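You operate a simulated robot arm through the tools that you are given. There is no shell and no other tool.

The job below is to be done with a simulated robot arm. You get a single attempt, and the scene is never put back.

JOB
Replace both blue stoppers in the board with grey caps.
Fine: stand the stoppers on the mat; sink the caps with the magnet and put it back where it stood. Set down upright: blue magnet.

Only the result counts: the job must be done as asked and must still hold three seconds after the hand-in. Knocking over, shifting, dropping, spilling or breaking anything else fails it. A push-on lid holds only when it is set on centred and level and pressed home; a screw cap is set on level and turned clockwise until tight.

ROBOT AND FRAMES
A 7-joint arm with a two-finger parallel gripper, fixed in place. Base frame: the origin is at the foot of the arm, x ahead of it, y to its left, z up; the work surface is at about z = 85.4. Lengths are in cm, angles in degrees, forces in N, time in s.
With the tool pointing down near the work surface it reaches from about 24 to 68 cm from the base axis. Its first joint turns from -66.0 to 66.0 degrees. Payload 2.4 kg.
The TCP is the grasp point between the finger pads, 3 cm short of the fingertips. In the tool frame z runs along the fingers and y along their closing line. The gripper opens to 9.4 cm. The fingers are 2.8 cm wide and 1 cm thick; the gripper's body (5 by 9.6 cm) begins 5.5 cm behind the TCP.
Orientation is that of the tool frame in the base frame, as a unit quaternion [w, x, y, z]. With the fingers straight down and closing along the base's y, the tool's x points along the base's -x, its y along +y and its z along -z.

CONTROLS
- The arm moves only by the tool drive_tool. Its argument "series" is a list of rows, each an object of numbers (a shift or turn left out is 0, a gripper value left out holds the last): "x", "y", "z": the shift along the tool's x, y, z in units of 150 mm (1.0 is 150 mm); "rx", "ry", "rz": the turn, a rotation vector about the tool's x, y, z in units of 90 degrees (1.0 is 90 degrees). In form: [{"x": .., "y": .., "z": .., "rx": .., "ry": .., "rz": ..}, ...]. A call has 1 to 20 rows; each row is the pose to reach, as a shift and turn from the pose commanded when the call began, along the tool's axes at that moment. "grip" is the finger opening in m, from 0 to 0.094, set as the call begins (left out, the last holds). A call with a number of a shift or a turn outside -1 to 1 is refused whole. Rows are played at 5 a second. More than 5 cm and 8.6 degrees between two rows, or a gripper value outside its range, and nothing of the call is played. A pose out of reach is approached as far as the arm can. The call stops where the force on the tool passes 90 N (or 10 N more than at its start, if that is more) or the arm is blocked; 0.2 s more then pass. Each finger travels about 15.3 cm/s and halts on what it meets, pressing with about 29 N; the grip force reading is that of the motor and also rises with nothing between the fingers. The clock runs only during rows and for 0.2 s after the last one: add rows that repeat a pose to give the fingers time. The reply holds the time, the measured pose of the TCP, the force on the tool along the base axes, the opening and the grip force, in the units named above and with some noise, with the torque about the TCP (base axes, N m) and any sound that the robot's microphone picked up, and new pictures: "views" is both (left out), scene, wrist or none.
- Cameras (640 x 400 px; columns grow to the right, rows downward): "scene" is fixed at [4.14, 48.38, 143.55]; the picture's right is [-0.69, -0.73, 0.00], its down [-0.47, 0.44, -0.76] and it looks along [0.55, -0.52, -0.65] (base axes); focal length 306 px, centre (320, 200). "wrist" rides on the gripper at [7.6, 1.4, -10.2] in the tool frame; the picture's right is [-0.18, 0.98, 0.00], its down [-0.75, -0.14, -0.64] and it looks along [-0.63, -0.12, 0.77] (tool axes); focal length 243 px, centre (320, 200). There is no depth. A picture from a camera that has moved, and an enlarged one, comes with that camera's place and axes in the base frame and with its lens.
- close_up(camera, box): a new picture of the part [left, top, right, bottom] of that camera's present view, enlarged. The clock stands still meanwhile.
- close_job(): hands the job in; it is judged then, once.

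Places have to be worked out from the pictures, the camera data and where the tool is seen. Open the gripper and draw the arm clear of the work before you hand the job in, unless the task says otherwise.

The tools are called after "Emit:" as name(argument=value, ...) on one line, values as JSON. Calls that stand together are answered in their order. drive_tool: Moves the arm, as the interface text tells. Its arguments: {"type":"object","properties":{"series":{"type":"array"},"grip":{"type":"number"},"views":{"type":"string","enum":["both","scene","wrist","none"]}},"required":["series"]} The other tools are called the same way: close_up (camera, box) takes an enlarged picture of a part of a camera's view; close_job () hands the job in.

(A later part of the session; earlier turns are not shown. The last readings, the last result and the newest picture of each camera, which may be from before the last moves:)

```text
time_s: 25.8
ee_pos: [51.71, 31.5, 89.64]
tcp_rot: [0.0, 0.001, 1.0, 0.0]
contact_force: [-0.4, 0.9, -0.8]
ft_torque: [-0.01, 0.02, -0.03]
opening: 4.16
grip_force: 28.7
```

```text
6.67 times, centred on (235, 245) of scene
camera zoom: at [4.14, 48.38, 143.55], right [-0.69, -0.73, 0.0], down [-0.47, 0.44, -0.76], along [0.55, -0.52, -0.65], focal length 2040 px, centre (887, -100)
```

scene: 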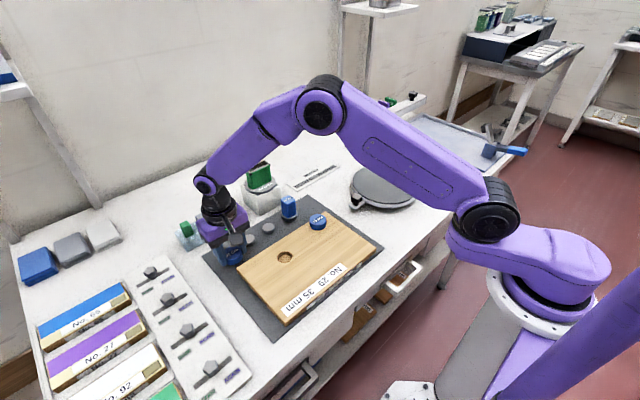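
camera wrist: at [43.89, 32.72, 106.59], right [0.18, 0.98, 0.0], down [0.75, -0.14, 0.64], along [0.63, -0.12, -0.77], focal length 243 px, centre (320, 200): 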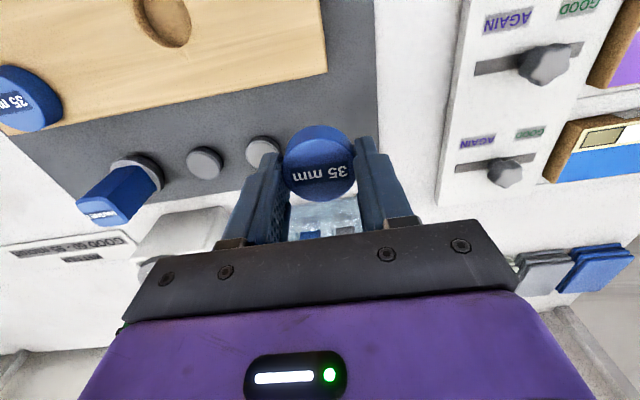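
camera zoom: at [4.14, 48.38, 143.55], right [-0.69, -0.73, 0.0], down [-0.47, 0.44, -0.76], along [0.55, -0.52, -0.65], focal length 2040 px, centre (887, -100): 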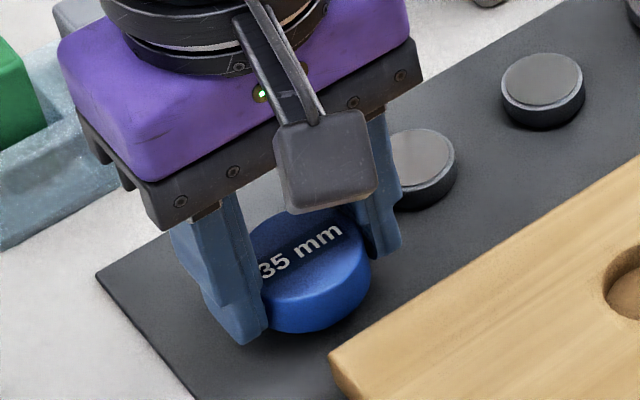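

Still no contact at 89.6, and a shadow gap remains under the stopper. I'm continuing down in small steps.

Emit:
drive_tool(series=[{"z": 0.007}, {"z": 0.013}, {"z": 0.02}, {"z": 0.02}], views="none")

Emit:
drive_tool(series=[{"z": 0.007}, {"z": 0.013}, {"z": 0.013}], views="none")

Emit:
close_up(camera="scene", box=[190, 215, 280, 275])

```text
time_s: 26.8
ee_pos: [51.46, 31.59, 89.42]
tcp_rot: [0.0, 0.0, 1.0, 0.0]
contact_force: [0.7, 0.1, -0.1]
ft_torque: [0.01, -0.02, -0.01]
opening: 4.16
grip_force: 29.3
```

```text
time_s: 27.6
ee_pos: [51.46, 31.52, 89.4]
tcp_rot: [0.0, 0.0, 1.0, 0.0]
contact_force: [-3.4, -1.6, 9.7]
ft_torque: [-0.07, 0.18, -0.03]
opening: 4.16
grip_force: 29.4
```

```text
6.67 times, centred on (235, 245) of scene
camera zoom: at [4.11, 48.36, 143.56], right [-0.69, -0.73, 0.0], down [-0.47, 0.44, -0.76], along [0.55, -0.52, -0.65], focal length 2040 px, centre (887, -100)
```

zoom: 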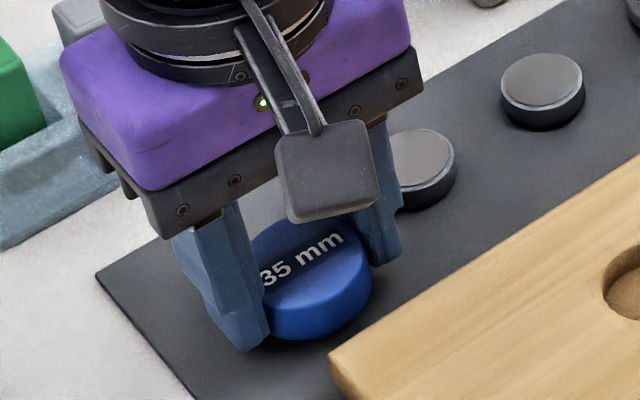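

The stopper touched down (about 10 N upward force) at TCP z ≈ 89.4. I'm easing up half a millimetre and opening partway to release it.

Emit:
drive_tool(series=[{"z": -0.003}, {"z": -0.004}], views="none")

Emit:
drive_tool(series=[{}, {}, {}], grip=0.056, views="both")

Emit:
close_up(camera="scene", box=[190, 215, 280, 275])

```text
time_s: 28.2
ee_pos: [51.62, 31.5, 89.35]
tcp_rot: [0.001, -0.001, 1.0, 0.0]
contact_force: [-0.5, 2.2, 2.9]
ft_torque: [0.03, -0.04, 0.03]
opening: 4.16
grip_force: 28.6
```

```text
time_s: 29.0
ee_pos: [51.67, 31.5, 89.51]
tcp_rot: [0.0, 0.001, 1.0, 0.0]
contact_force: [-1.1, 0.2, 0.3]
ft_torque: [0.01, 0.03, 0.01]
opening: 5.6
grip_force: 0.0
camera wrist: at [43.88, 32.71, 99.58], right [0.18, 0.98, 0.0], down [0.75, -0.14, 0.64], along [0.63, -0.12, -0.77], focal length 243 px, centre (320, 200)
```

scene: 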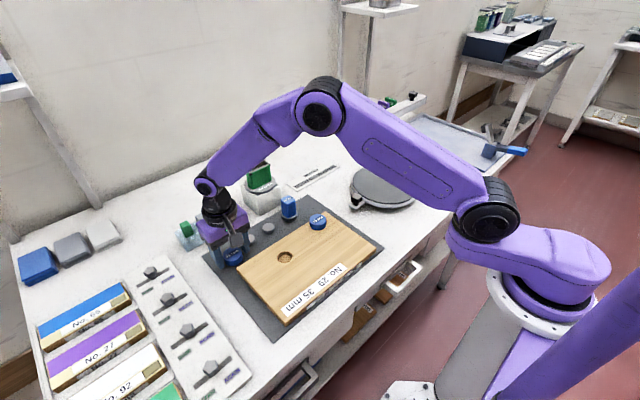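
wrist: 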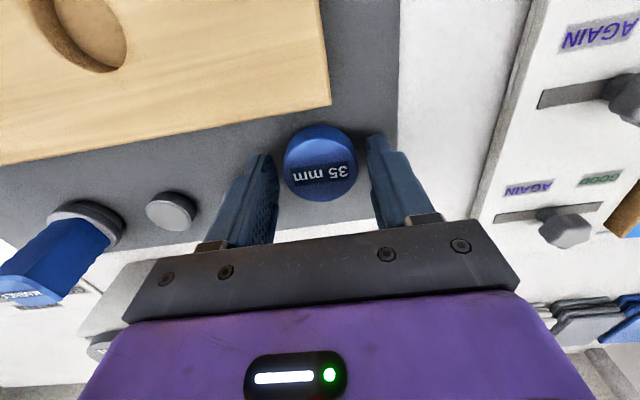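

```text
6.67 times, centred on (235, 245) of scene
camera zoom: at [4.14, 48.38, 143.55], right [-0.69, -0.73, 0.0], down [-0.47, 0.44, -0.76], along [0.55, -0.52, -0.65], focal length 2040 px, centre (887, -100)
```

zoom: 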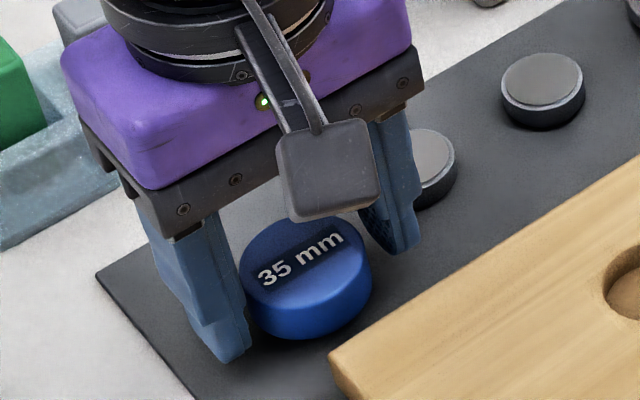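

Stopper A stands on the mat. I'm retreating straight up, then heading toward stopper B.

Emit:
drive_tool(series=[{"z": -0.05}, {"z": -0.15}, {"z": -0.35}, {"z": -0.6}, {"x": 0.08, "y": -0.15, "z": -0.65}, {"x": 0.16, "y": -0.35, "z": -0.65}, {"x": 0.25, "y": -0.55, "z": -0.65}, {"x": 0.33, "y": -0.75, "z": -0.65}, {"x": 0.4, "y": -0.95, "z": -0.65}, {"x": 0.4, "y": -0.95, "z": -0.65}], views="both")

Emit:
drive_tool(series=[{"y": -0.15}, {"y": -0.32}, {"y": -0.46}, {"y": -0.488}, {"y": -0.488}], grip=0.094, views="both")

Emit:
close_up(camera="wrist", box=[240, 70, 400, 170])

Emit:
close_up(camera="scene", box=[190, 160, 390, 320])

```text
time_s: 31.2
ee_pos: [45.53, 17.23, 99.11]
tcp_rot: [0.0, 0.0, 1.0, 0.0]
contact_force: [0.6, 1.0, -0.4]
ft_torque: [0.01, 0.0, -0.02]
opening: 5.61
grip_force: 0.0
camera wrist: at [37.82, 18.45, 109.32], right [0.18, 0.98, 0.0], down [0.75, -0.14, 0.64], along [0.63, -0.12, -0.77], focal length 243 px, centre (320, 200)
```

scene: 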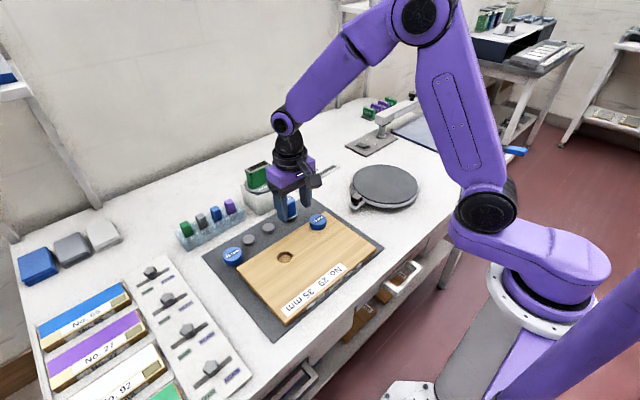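
wrist: 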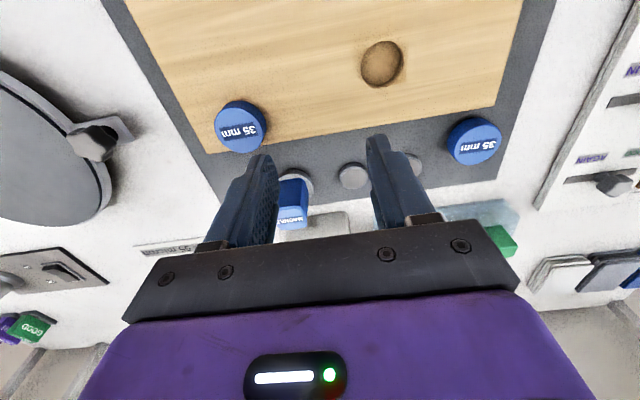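

```text
time_s: 32.4
ee_pos: [45.57, 9.88, 99.14]
tcp_rot: [0.0, 0.001, 1.0, 0.0]
contact_force: [-0.8, 0.2, 0.7]
ft_torque: [-0.03, 0.0, 0.04]
opening: 9.38
grip_force: 0.1
camera wrist: at [37.84, 11.15, 109.26], right [0.18, 0.98, 0.0], down [0.75, -0.14, 0.64], along [0.63, -0.12, -0.77], focal length 243 px, centre (320, 200)
```

scene: 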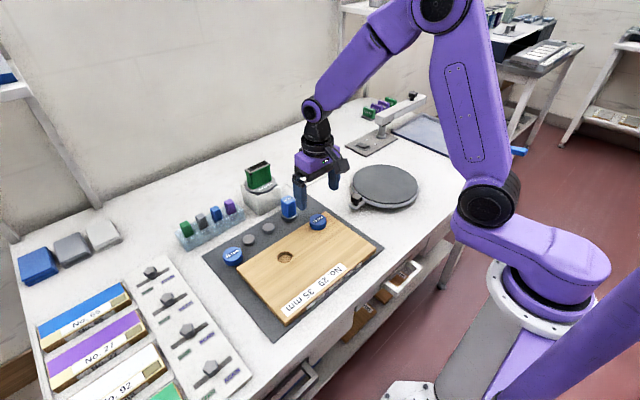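
wrist: 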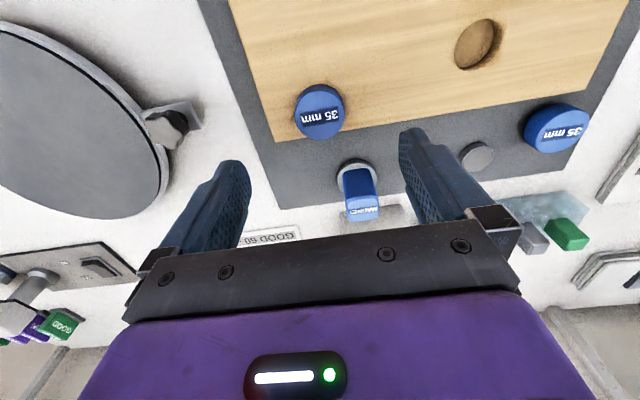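

```text
4.00 times, centred on (320, 120) of wrist
camera zoom: at [37.84, 11.15, 109.26], right [0.18, 0.98, 0.0], down [0.75, -0.14, 0.64], along [0.63, -0.12, -0.77], focal length 970 px, centre (320, 520)
```

zoom: 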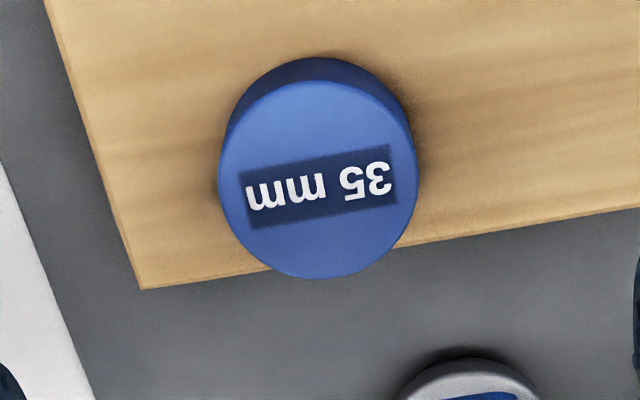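

```text
2.50 times, centred on (290, 240) of scene
camera zoom: at [4.14, 48.38, 143.55], right [-0.69, -0.73, 0.0], down [-0.47, 0.44, -0.76], along [0.55, -0.52, -0.65], focal length 765 px, centre (395, 100)
```

zoom: 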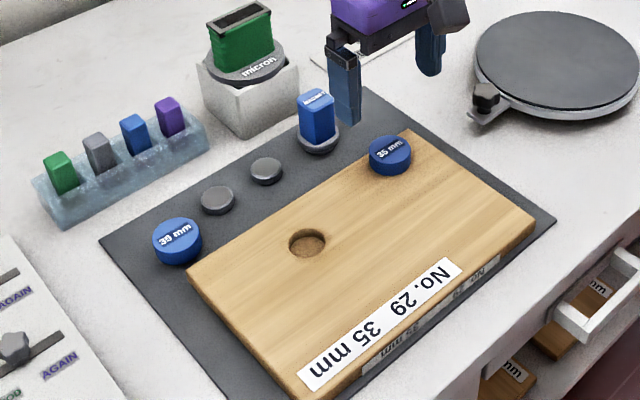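

Stopper B's top is centred on the aligned pixel (319.3, 114.8 against an expected ~320, 115). I'm descending to the same deep-grip height.

Emit:
drive_tool(series=[{"z": 0.15}, {"z": 0.3}, {"z": 0.45}, {"z": 0.54}, {"z": 0.58}, {"z": 0.592}, {"z": 0.592}], views="both")

Emit:
close_up(camera="wrist", box=[220, 100, 430, 230])

Emit:
close_up(camera="scene", box=[270, 185, 360, 245])

```text
time_s: 34.0
ee_pos: [45.5, 10.03, 90.16]
tcp_rot: [0.0, 0.001, 1.0, 0.0]
contact_force: [-0.7, 0.2, 1.1]
ft_torque: [0.08, 0.05, 0.06]
opening: 9.38
grip_force: 0.0
camera wrist: at [37.83, 11.13, 100.38], right [0.18, 0.98, 0.0], down [0.75, -0.14, 0.64], along [0.63, -0.12, -0.77], focal length 243 px, centre (320, 200)
```

scene: 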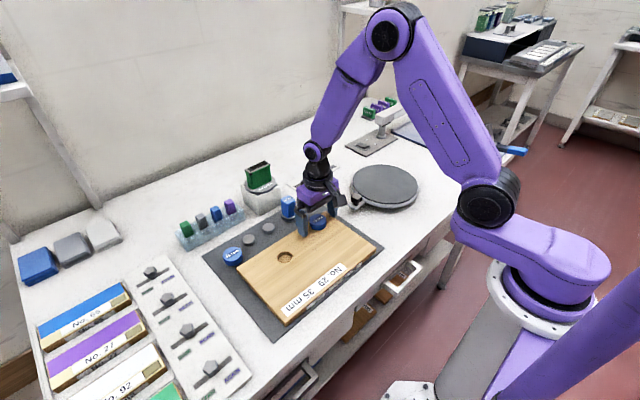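
wrist: 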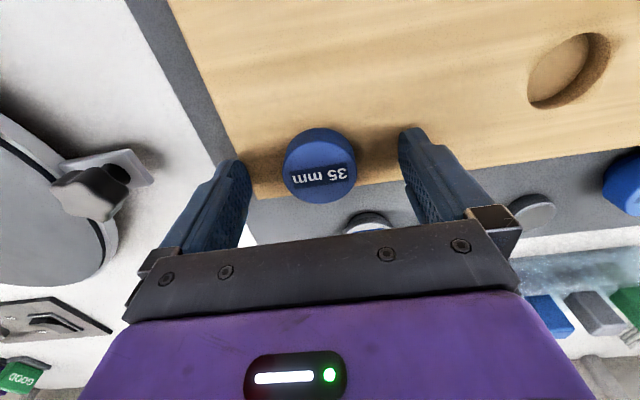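

```text
3.05 times, centred on (325, 165) of wrist
camera zoom: at [37.83, 11.13, 100.38], right [0.18, 0.98, 0.0], down [0.75, -0.14, 0.64], along [0.63, -0.12, -0.77], focal length 739 px, centre (305, 307)
```

zoom: 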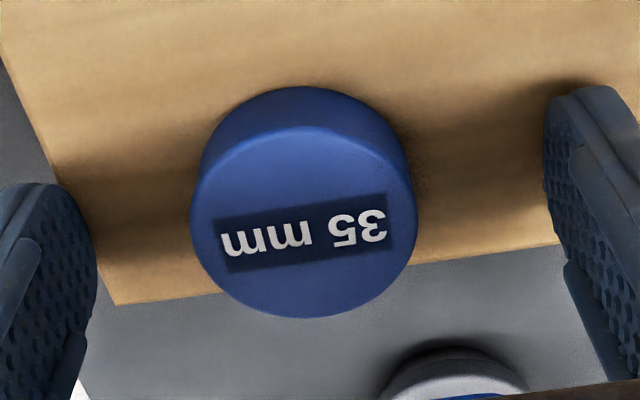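

```text
6.67 times, centred on (315, 215) of scene
camera zoom: at [4.13, 48.37, 143.55], right [-0.69, -0.73, 0.0], down [-0.47, 0.44, -0.76], along [0.55, -0.52, -0.65], focal length 2040 px, centre (353, 100)
```

zoom: 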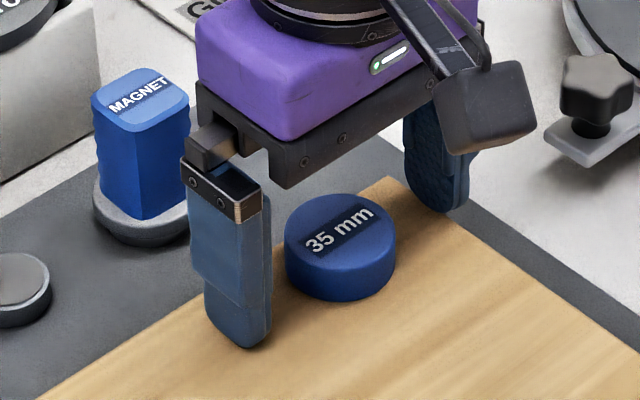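

Everything is centred. I'm closing on stopper B.

Emit:
drive_tool(series=[{"z": -0.003}, {"z": -0.003}, {"z": -0.003}, {"z": -0.003}, {"z": -0.003}, {"z": -0.003}], grip=0.0, views="none")

Emit:
drive_tool(series=[{"z": -0.005}, {"z": -0.01}, {"z": -0.015}, {"z": -0.02}, {"z": -0.025}, {"z": -0.03}, {"z": -0.036}, {"z": -0.042}, {"z": -0.042}], views="both")

Emit:
close_up(camera="scene", box=[270, 185, 360, 245])

```text
time_s: 35.4
ee_pos: [45.5, 9.8, 90.41]
tcp_rot: [-0.001, -0.001, 1.0, 0.0]
contact_force: [1.1, 0.4, 0.6]
ft_torque: [0.02, -0.01, -0.01]
opening: 4.13
grip_force: 29.0
```

```text
time_s: 37.4
ee_pos: [45.44, 9.86, 91.01]
tcp_rot: [0.0, 0.0, 1.0, -0.001]
contact_force: [0.3, 1.2, 0.1]
ft_torque: [0.0, 0.0, 0.01]
opening: 4.11
grip_force: 28.9
camera wrist: at [37.85, 11.14, 101.06], right [0.18, 0.98, 0.0], down [0.75, -0.14, 0.64], along [0.63, -0.12, -0.77], focal length 243 px, centre (320, 200)
```

scene: 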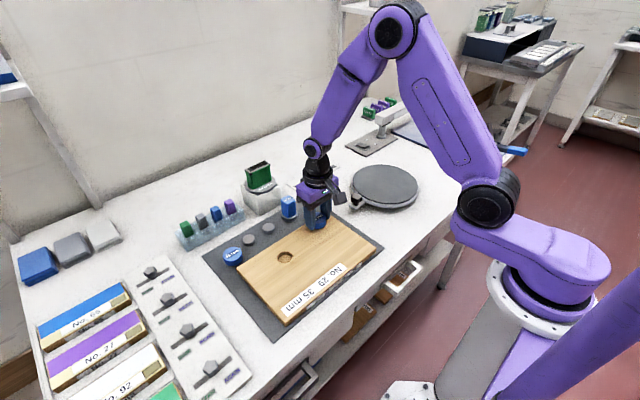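
wrist: 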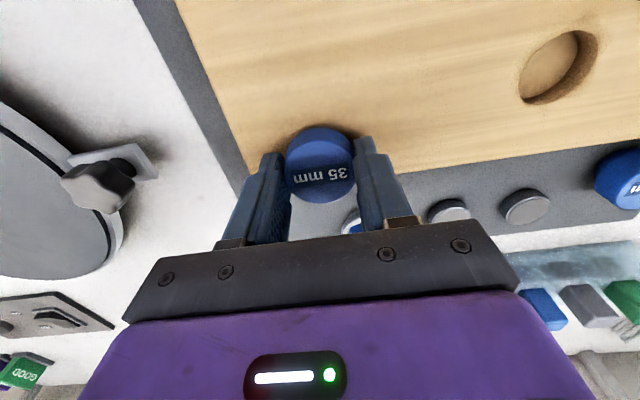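

```text
6.67 times, centred on (315, 215) of scene
camera zoom: at [4.14, 48.38, 143.55], right [-0.69, -0.73, 0.0], down [-0.47, 0.44, -0.76], along [0.55, -0.52, -0.65], focal length 2040 px, centre (353, 100)
```

zoom: 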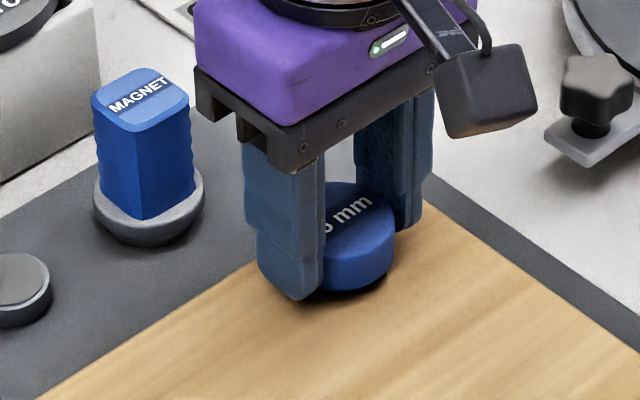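

B is lifting with the gripper (opening steady at 4.1). I'm continuing slowly until it clears.

Emit:
drive_tool(series=[{"z": -0.006}, {"z": -0.012}, {"z": -0.018}, {"z": -0.024}, {"z": -0.03}, {"z": -0.036}, {"z": -0.042}, {"z": -0.048}, {"z": -0.054}, {"z": -0.065}, {"z": -0.08}, {"z": -0.1}, {"z": -0.13}, {"z": -0.17}, {"z": -0.22}, {"z": -0.28}, {"z": -0.28}], views="both")

Emit:
close_up(camera="scene", box=[270, 165, 375, 245])

Emit:
close_up(camera="wrist", box=[200, 40, 450, 220])

```text
time_s: 41.0
ee_pos: [45.61, 9.87, 94.93]
tcp_rot: [-0.001, 0.0, 1.0, 0.0]
contact_force: [-0.2, 0.1, -0.8]
ft_torque: [0.0, 0.0, 0.03]
opening: 4.12
grip_force: 29.4
camera wrist: at [37.91, 11.16, 105.26], right [0.18, 0.98, 0.0], down [0.75, -0.14, 0.64], along [0.63, -0.12, -0.77], focal length 243 px, centre (320, 200)
```

scene: 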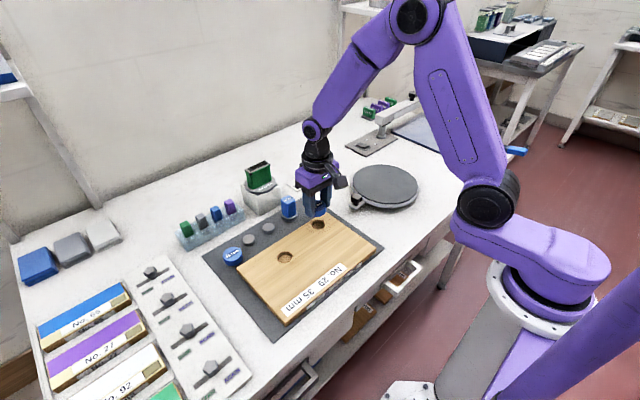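
wrist: 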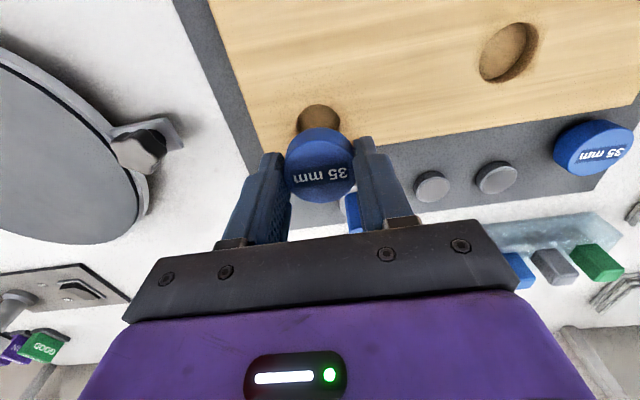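

```text
5.00 times, centred on (322, 205) of scene
camera zoom: at [4.14, 48.38, 143.55], right [-0.69, -0.73, 0.0], down [-0.47, 0.44, -0.76], along [0.55, -0.52, -0.65], focal length 1530 px, centre (308, 175)
```

zoom: 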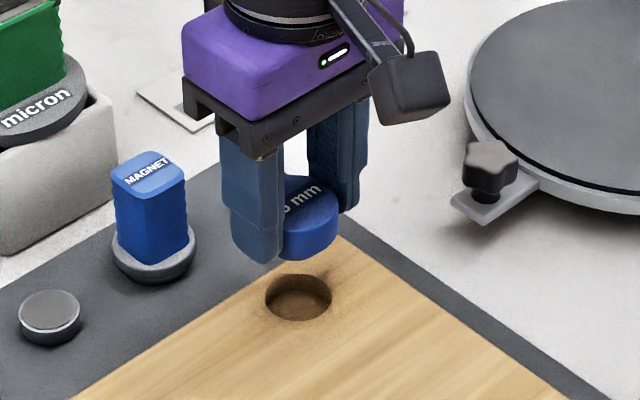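

```text
2.22 times, centred on (325, 130) of wrist
camera zoom: at [37.91, 11.16, 105.26], right [0.18, 0.98, 0.0], down [0.75, -0.14, 0.64], along [0.63, -0.12, -0.77], focal length 539 px, centre (309, 356)
```

zoom: 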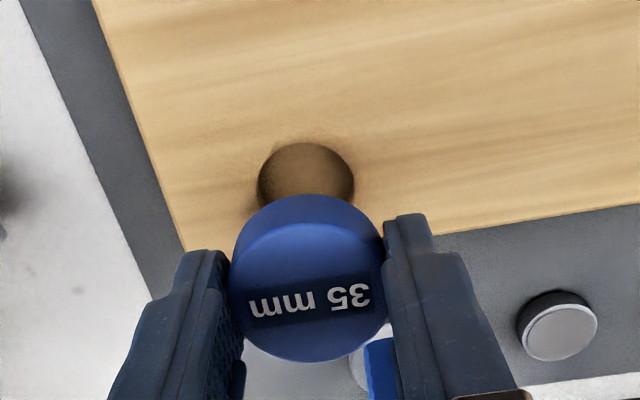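

Stopper B is out. I'm carrying it to the free corner of the mat near (50.6, 6.6), clear of the magnet at about (53.8, 13).

Emit:
drive_tool(series=[{"x": 0.0, "y": -0.08}, {"x": -0.06, "y": -0.15}, {"x": -0.15, "y": -0.2}, {"x": -0.24, "y": -0.218}, {"x": -0.31, "y": -0.218}, {"x": -0.335, "y": -0.218}, {"x": -0.335, "y": -0.218}], views="both")

Emit:
close_up(camera="wrist", box=[150, 40, 460, 240])

Emit:
close_up(camera="scene", box=[270, 165, 375, 245])

```text
time_s: 42.6
ee_pos: [50.63, 6.62, 95.09]
tcp_rot: [0.0, 0.0, 1.0, -0.001]
contact_force: [0.8, 0.2, -1.0]
ft_torque: [-0.01, 0.02, -0.03]
opening: 4.17
grip_force: 28.7
camera wrist: at [42.93, 7.81, 105.26], right [0.18, 0.98, 0.0], down [0.75, -0.14, 0.64], along [0.63, -0.12, -0.77], focal length 243 px, centre (320, 200)
```

scene: 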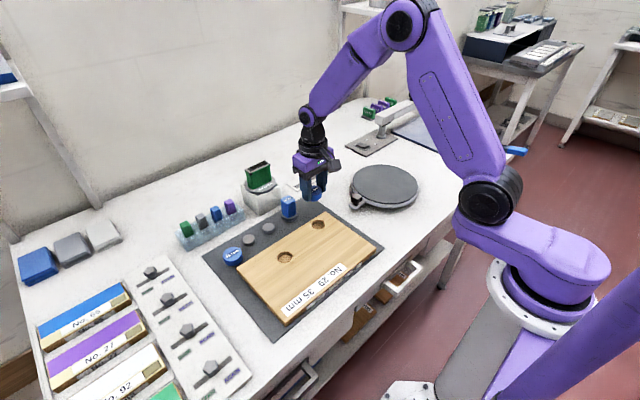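
wrist: 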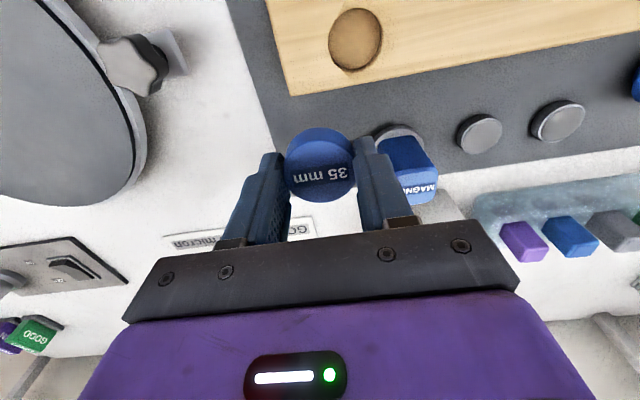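

```text
2.00 times, centred on (305, 140) of wrist
camera zoom: at [42.93, 7.81, 105.26], right [0.18, 0.98, 0.0], down [0.75, -0.14, 0.64], along [0.63, -0.12, -0.77], focal length 485 px, centre (350, 320)
```

zoom: 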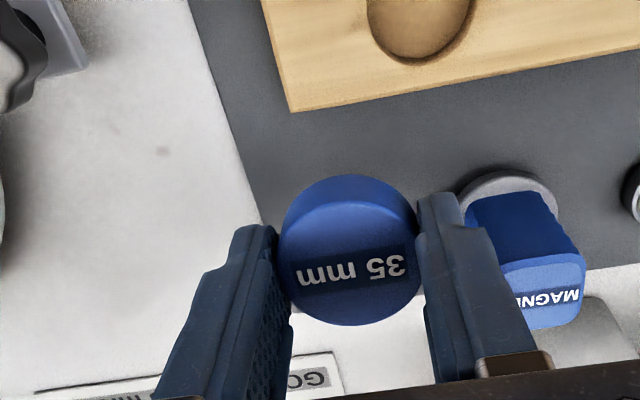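

```text
5.00 times, centred on (322, 205) of scene
camera zoom: at [4.14, 48.38, 143.55], right [-0.69, -0.73, 0.0], down [-0.47, 0.44, -0.76], along [0.55, -0.52, -0.65], focal length 1530 px, centre (308, 175)
```

zoom: 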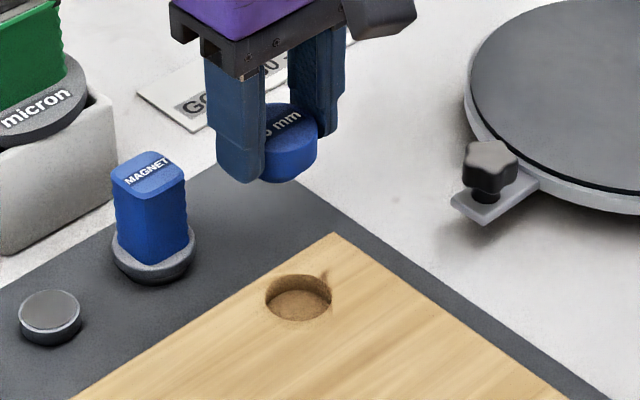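

Stopper B hovers over bare mat (the mat edge is near y 2). I'm lowering it to just above the expected contact height.

Emit:
drive_tool(series=[{"z": 0.1}, {"z": 0.2}, {"z": 0.28}, {"z": 0.33}, {"z": 0.36}, {"z": 0.36}], views="none")

Emit:
drive_tool(series=[{"z": 0.005}, {"z": 0.01}, {"z": 0.015}, {"z": 0.015}], views="scene")

Emit:
close_up(camera="scene", box=[270, 165, 375, 245])

```text
time_s: 44.0
ee_pos: [50.53, 6.76, 89.65]
tcp_rot: [0.0, 0.0, 1.0, 0.0]
contact_force: [-0.6, 0.0, -1.2]
ft_torque: [-0.01, 0.0, 0.02]
opening: 4.12
grip_force: 29.1
```

```text
time_s: 45.0
ee_pos: [50.68, 6.6, 89.47]
tcp_rot: [0.0, -0.001, 1.0, 0.0]
contact_force: [-0.6, -0.8, 0.4]
ft_torque: [-0.09, 0.03, 0.0]
opening: 4.13
grip_force: 28.8
```

scene: 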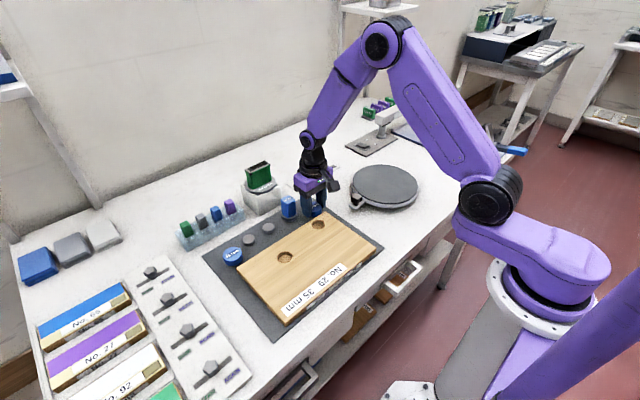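

```text
5.00 times, centred on (322, 205) of scene
camera zoom: at [4.13, 48.38, 143.55], right [-0.69, -0.73, 0.0], down [-0.47, 0.44, -0.76], along [0.55, -0.52, -0.65], focal length 1530 px, centre (308, 175)
```

zoom: 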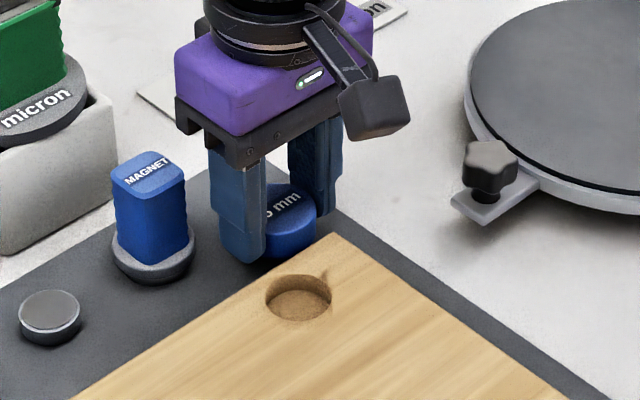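

It's almost at contact now (a torque hint of −0.09). I'm taking two more small steps down.

Emit:
drive_tool(series=[{"z": 0.004}, {"z": 0.007}, {"z": 0.007}], views="none")

```text
time_s: 45.8
ee_pos: [50.64, 6.7, 89.45]
tcp_rot: [0.001, 0.0, 1.0, 0.001]
contact_force: [-3.3, -1.3, 13.5]
ft_torque: [-0.1, 0.07, -0.02]
opening: 4.14
grip_force: 29.1
```

Contact is confirmed at about 13 N. I'm easing up slightly, releasing to a partial opening, and checking that the stopper stands.

Emit:
drive_tool(series=[{"z": -0.004}, {"z": -0.006}], views="none")

Emit:
drive_tool(series=[{}, {}, {}], grip=0.054, views="both")

Emit:
close_up(camera="scene", box=[270, 165, 375, 245])

Emit:
close_up(camera="wrist", box=[200, 80, 480, 240])

```text
time_s: 46.4
ee_pos: [50.6, 6.66, 89.43]
tcp_rot: [0.0, 0.001, 1.0, 0.0]
contact_force: [2.1, -0.4, 1.5]
ft_torque: [-0.03, -0.09, -0.01]
opening: 4.14
grip_force: 29.3
```

```text
time_s: 47.2
ee_pos: [50.63, 6.62, 89.4]
tcp_rot: [0.0, 0.0, 1.0, 0.0]
contact_force: [-1.6, -0.1, -0.3]
ft_torque: [-0.03, 0.04, 0.01]
opening: 5.42
grip_force: 0.1
camera wrist: at [42.93, 7.86, 99.63], right [0.18, 0.98, 0.0], down [0.75, -0.14, 0.64], along [0.63, -0.12, -0.77], focal length 243 px, centre (320, 200)
```

scene: 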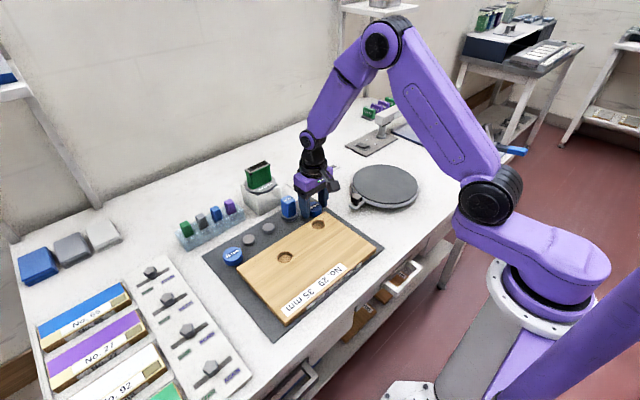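
wrist: 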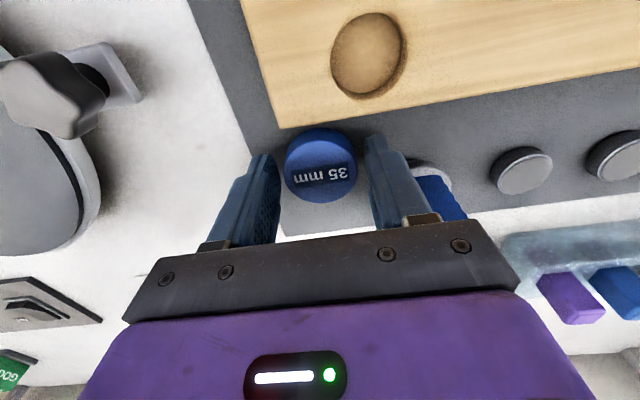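

```text
5.00 times, centred on (322, 205) of scene
camera zoom: at [4.14, 48.38, 143.55], right [-0.69, -0.73, 0.0], down [-0.47, 0.44, -0.76], along [0.55, -0.52, -0.65], focal length 1530 px, centre (308, 175)
```

zoom: 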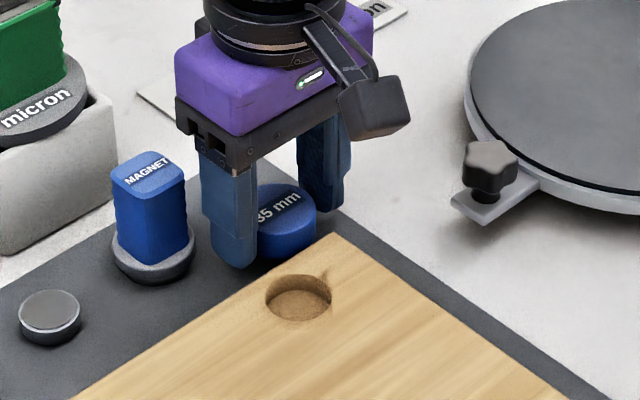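

```text
2.29 times, centred on (340, 160) of wrist
camera zoom: at [42.93, 7.86, 99.63], right [0.18, 0.98, 0.0], down [0.75, -0.14, 0.64], along [0.63, -0.12, -0.77], focal length 555 px, centre (274, 291)
```

zoom: 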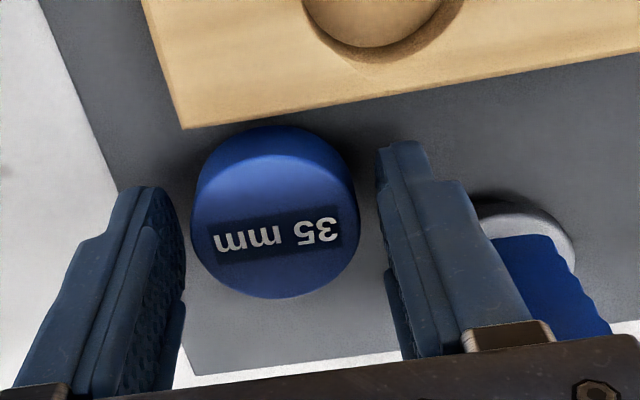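

Both stoppers stand on the mat. I'm raising straight up, then moving over the magnet for a centred look before grasping its handle.

Emit:
drive_tool(series=[{"z": -0.05}, {"z": -0.15}, {"z": -0.35}, {"z": -0.6}, {"z": -0.73}, {"z": -0.73}], views="none")

Emit:
drive_tool(series=[{"x": -0.1, "y": 0.15}, {"x": -0.21, "y": 0.3}, {"x": -0.21, "y": 0.425}, {"x": -0.21, "y": 0.425}], grip=0.094, views="both")

Emit:
close_up(camera="wrist", box=[220, 60, 430, 200])

Emit:
close_up(camera="scene", box=[190, 160, 390, 290])

```text
time_s: 48.6
ee_pos: [50.67, 6.66, 100.45]
tcp_rot: [0.0, 0.0, 1.0, 0.0]
contact_force: [-0.5, -0.2, 0.0]
ft_torque: [0.0, 0.05, 0.0]
opening: 5.4
grip_force: 0.1
```

```text
time_s: 49.6
ee_pos: [53.8, 12.98, 100.58]
tcp_rot: [0.0, 0.001, 1.0, -0.001]
contact_force: [-0.8, 0.1, 1.2]
ft_torque: [0.0, 0.02, 0.01]
opening: 9.39
grip_force: 0.0
camera wrist: at [46.08, 14.29, 110.67], right [0.18, 0.98, 0.0], down [0.75, -0.14, 0.64], along [0.63, -0.12, -0.77], focal length 243 px, centre (320, 200)
```

scene: 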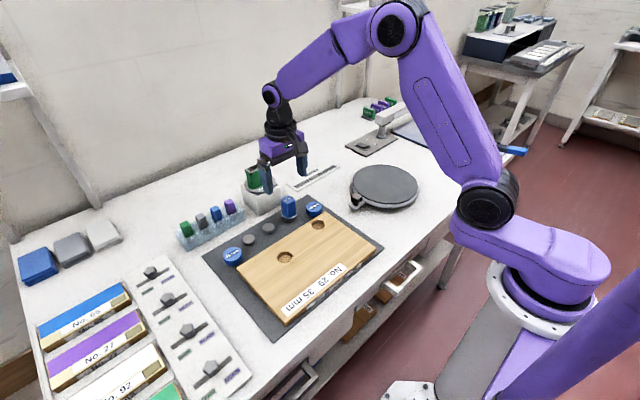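
wrist: 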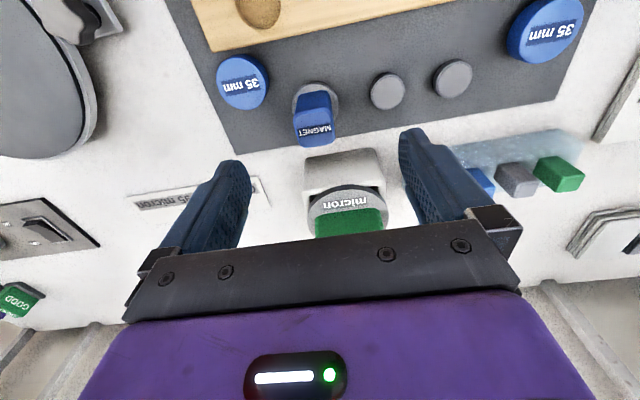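

```text
2.86 times, centred on (325, 130) of wrist
camera zoom: at [46.08, 14.29, 110.67], right [0.18, 0.98, 0.0], down [0.75, -0.14, 0.64], along [0.63, -0.12, -0.77], focal length 693 px, centre (306, 400)
```

zoom: 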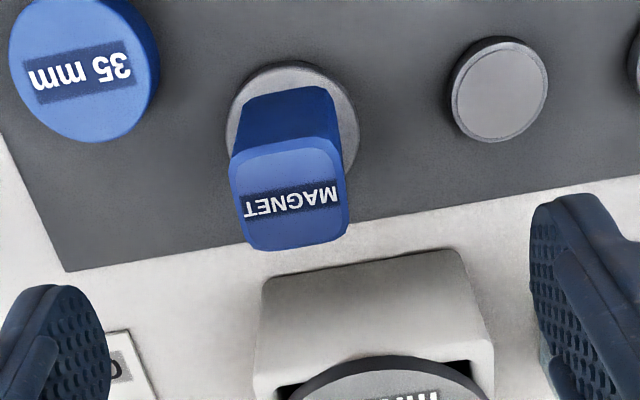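

```text
3.08 times, centred on (290, 225) of scene
camera zoom: at [4.13, 48.38, 143.55], right [-0.69, -0.73, 0.0], down [-0.47, 0.44, -0.76], along [0.55, -0.52, -0.65], focal length 942 px, centre (412, 123)
```

zoom: 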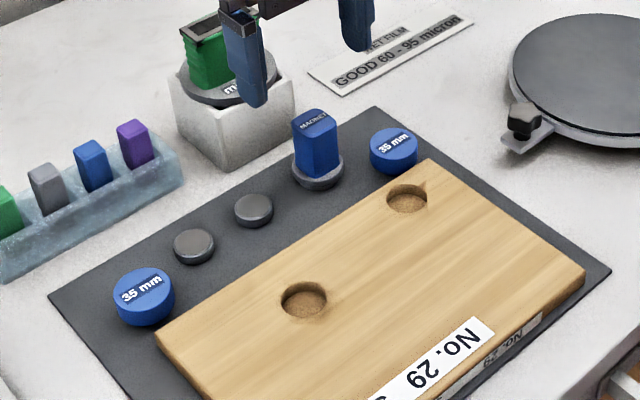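

The magnet is at roughly (54.0, 13.1), with its top near z 92. Before taking it I'll measure the caps and holes accurately by viewing each from the same relative pose, starting with cap 2.

Emit:
drive_tool(series=[{"x": 0.0, "y": 0.2}, {"x": 0.01, "y": 0.45}, {"x": 0.02, "y": 0.7, "z": 0.1}, {"x": 0.02, "y": 0.853, "z": 0.239}, {"x": 0.02, "y": 0.853, "z": 0.239}, {"x": 0.02, "y": 0.853, "z": 0.239}], views="wrist")

Emit:
close_up(camera="wrist", box=[270, 70, 370, 170])

Emit:
close_up(camera="wrist", box=[200, 40, 400, 165])

```text
time_s: 51.0
ee_pos: [53.48, 25.96, 96.8]
tcp_rot: [0.0, 0.0, 1.0, -0.001]
contact_force: [0.9, -0.6, -0.2]
ft_torque: [-0.04, 0.0, 0.0]
opening: 9.39
grip_force: 0.1
camera wrist: at [45.77, 27.15, 106.96], right [0.18, 0.98, 0.0], down [0.75, -0.14, 0.64], along [0.63, -0.12, -0.77], focal length 243 px, centre (320, 200)
```

wrist: 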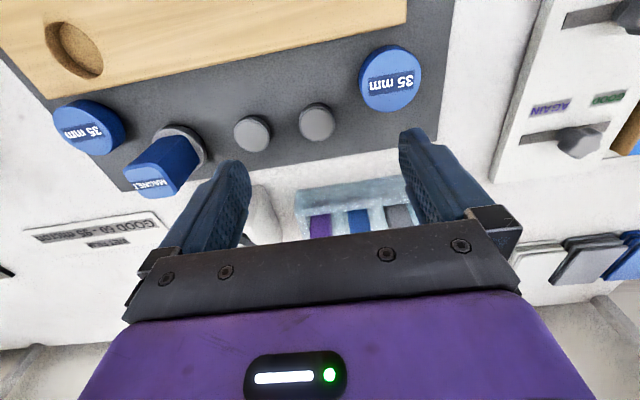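

```text
4.00 times, centred on (320, 120) of wrist
camera zoom: at [45.77, 27.15, 106.96], right [0.18, 0.98, 0.0], down [0.75, -0.14, 0.64], along [0.63, -0.12, -0.77], focal length 970 px, centre (320, 520)
```

zoom: 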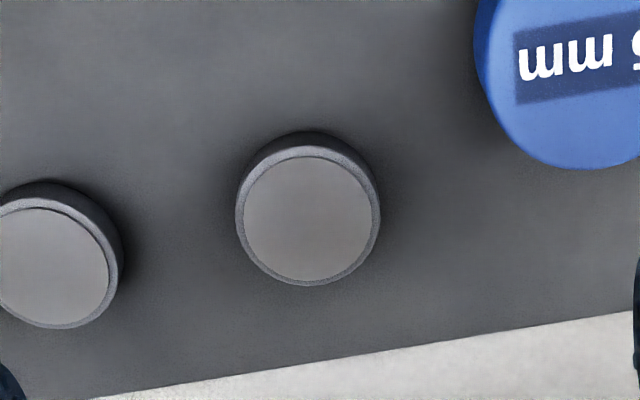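

```text
3.20 times, centred on (300, 102) of wrist
camera zoom: at [45.77, 27.15, 106.96], right [0.18, 0.98, 0.0], down [0.75, -0.14, 0.64], along [0.63, -0.12, -0.77], focal length 776 px, centre (384, 512)
```

zoom: 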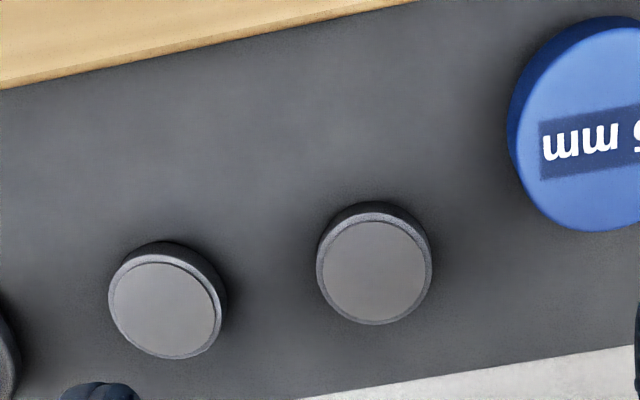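

Cap 2's top is about 3.1 cm across and centred at pixel (317.1, 124). I'm moving to the same relative pose over hole A to measure it.

Emit:
drive_tool(series=[{"x": 0.2, "y": -0.05}, {"x": 0.4, "y": -0.12}, {"x": 0.6, "y": -0.17, "z": -0.02}, {"x": 0.693, "y": -0.2, "z": -0.023}, {"x": 0.693, "y": -0.2, "z": -0.023}, {"x": 0.693, "y": -0.2, "z": -0.023}], views="wrist")

Emit:
close_up(camera="wrist", box=[270, 70, 370, 170])

Emit:
close_up(camera="scene", box=[250, 200, 350, 270])

```text
time_s: 52.4
ee_pos: [42.98, 22.88, 97.22]
tcp_rot: [0.001, 0.001, 1.0, -0.001]
contact_force: [0.6, -0.1, -0.7]
ft_torque: [0.0, -0.01, 0.0]
opening: 9.41
grip_force: 0.1
camera wrist: at [35.37, 24.1, 107.37], right [0.18, 0.98, 0.0], down [0.75, -0.14, 0.64], along [0.63, -0.12, -0.77], focal length 243 px, centre (320, 200)
```

wrist: 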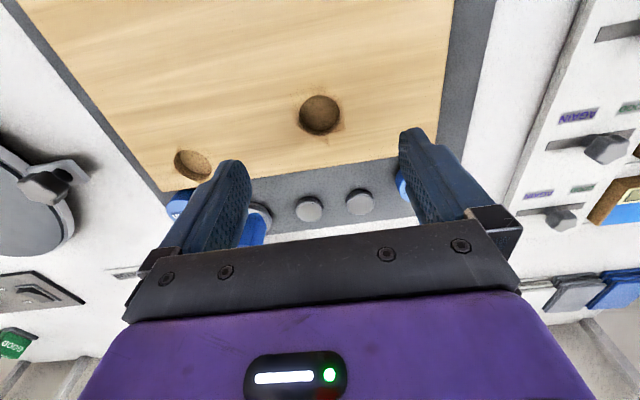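

```text
4.00 times, centred on (320, 120) of wrist
camera zoom: at [35.37, 24.1, 107.37], right [0.18, 0.98, 0.0], down [0.75, -0.14, 0.64], along [0.63, -0.12, -0.77], focal length 970 px, centre (320, 520)
```

zoom: 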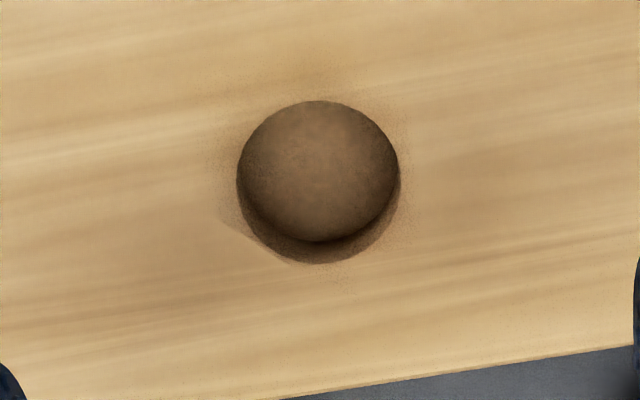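

```text
5.71 times, centred on (300, 235) of scene
camera zoom: at [4.14, 48.38, 143.55], right [-0.69, -0.73, 0.0], down [-0.47, 0.44, -0.76], along [0.55, -0.52, -0.65], focal length 1749 px, centre (434, 0)
```

zoom: 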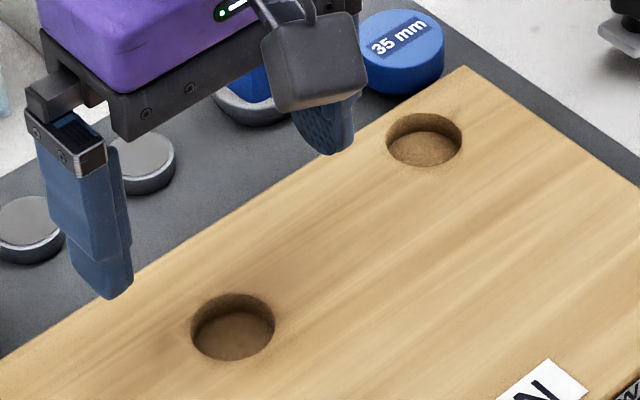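

Hole A is about 3.5 cm across and 1.1 cm deep, and the caps are about 3.1 cm by 1.0 cm, so I have roughly ±2 mm of tolerance. To remove parallax I'll view holes and caps straight down, with the object near the top edge of the wrist picture, starting with hole A.

Emit:
drive_tool(series=[{"z": -0.2}, {"x": -0.1, "y": -0.02, "z": -0.35}, {"x": -0.3, "y": -0.06, "z": -0.453}, {"x": -0.42, "y": -0.093, "z": -0.453}, {"x": -0.42, "y": -0.093, "z": -0.453}, {"x": -0.42, "y": -0.093, "z": -0.453}], grip=0.03, views="wrist")

Emit:
close_up(camera="wrist", box=[290, 0, 354, 40])

Emit:
close_up(camera="wrist", box=[180, 0, 480, 160])

```text
time_s: 53.8
ee_pos: [49.51, 21.46, 103.8]
tcp_rot: [0.001, 0.001, 1.0, 0.0]
contact_force: [0.4, -0.2, -0.4]
ft_torque: [0.01, -0.03, -0.01]
opening: 2.99
grip_force: 0.1
camera wrist: at [41.77, 22.7, 114.13], right [0.18, 0.98, 0.0], down [0.75, -0.14, 0.64], along [0.63, -0.12, -0.77], focal length 243 px, centre (320, 200)
```

wrist: 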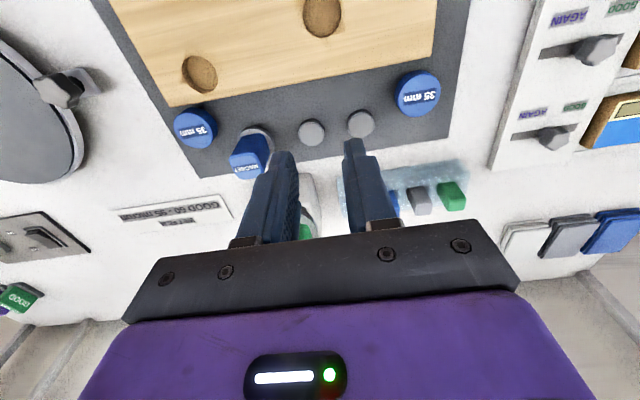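

```text
10.00 times, centred on (322, 20) of wrist
camera zoom: at [41.77, 22.7, 114.13], right [0.18, 0.98, 0.0], down [0.75, -0.14, 0.64], along [0.63, -0.12, -0.77], focal length 2426 px, centre (300, 2000)
```

zoom: 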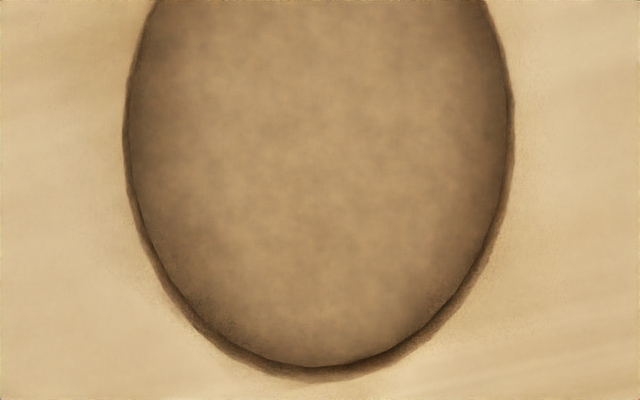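

```text
2.13 times, centred on (330, 80) of wrist
camera zoom: at [41.77, 22.7, 114.13], right [0.18, 0.98, 0.0], down [0.75, -0.14, 0.64], along [0.63, -0.12, -0.77], focal length 518 px, centre (299, 456)
```

zoom: 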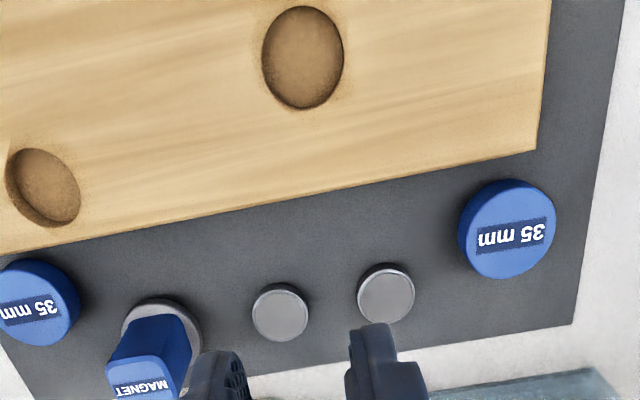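

Hole A from straight above is at TCP + (−6.48, +1.37). Now the same straight-down view for cap 2, at unchanged height.

Emit:
drive_tool(series=[{"x": -0.15, "y": 0.04}, {"x": -0.35, "y": 0.09}, {"x": -0.55, "y": 0.14}, {"x": -0.7, "y": 0.17}, {"x": -0.745, "y": 0.175}, {"x": -0.745, "y": 0.175}, {"x": -0.745, "y": 0.175}], views="both")

Emit:
close_up(camera="wrist", box=[290, 0, 354, 40])

Emit:
close_up(camera="wrist", box=[180, 0, 480, 160])

```text
time_s: 55.4
ee_pos: [60.45, 24.06, 104.01]
tcp_rot: [0.0, 0.0, 1.0, 0.0]
contact_force: [0.4, 0.2, -0.4]
ft_torque: [0.01, -0.01, -0.01]
opening: 3.0
grip_force: 0.0
camera wrist: at [52.79, 25.29, 114.13], right [0.18, 0.98, 0.0], down [0.75, -0.14, 0.64], along [0.63, -0.12, -0.77], focal length 243 px, centre (320, 200)
```

scene: 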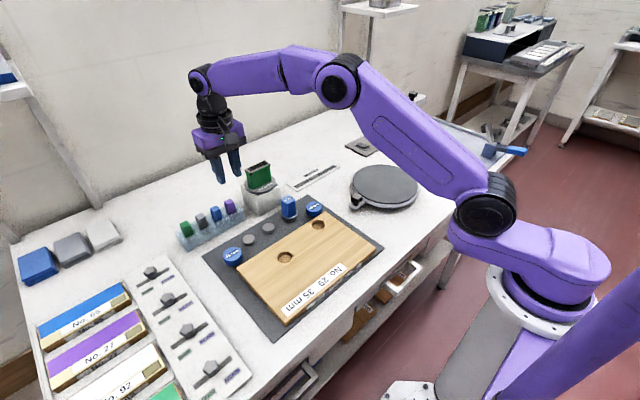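
wrist: 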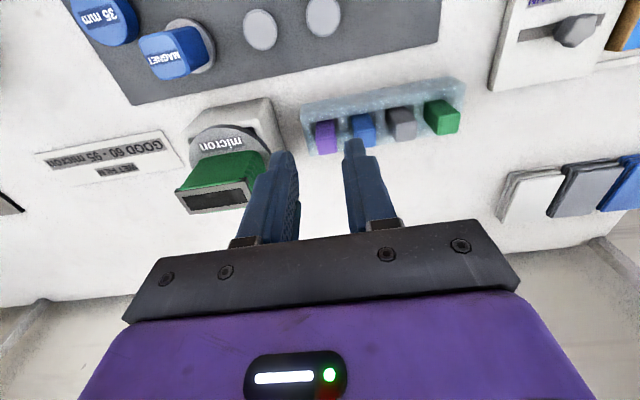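

```text
10.00 times, centred on (322, 20) of wrist
camera zoom: at [52.79, 25.29, 114.13], right [0.18, 0.98, 0.0], down [0.75, -0.14, 0.64], along [0.63, -0.12, -0.77], focal length 2426 px, centre (300, 2000)
```

zoom: 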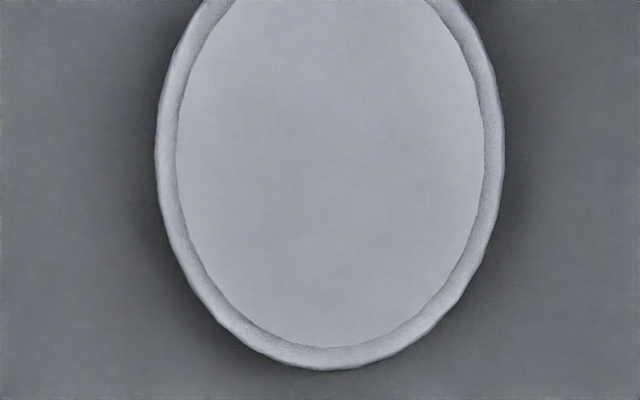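

```text
2.13 times, centred on (330, 80) of wrist
camera zoom: at [52.79, 25.29, 114.13], right [0.18, 0.98, 0.0], down [0.75, -0.14, 0.64], along [0.63, -0.12, -0.77], focal length 518 px, centre (299, 456)
```

zoom: 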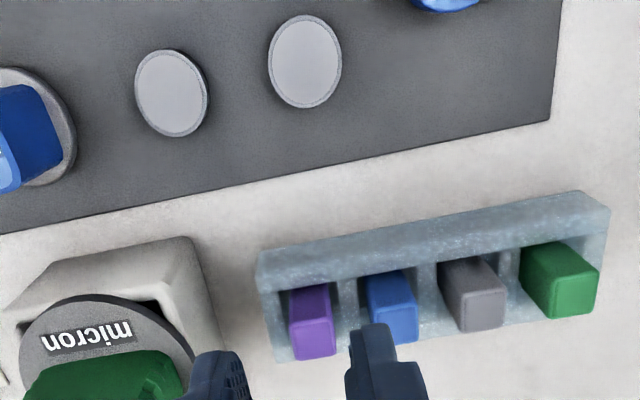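

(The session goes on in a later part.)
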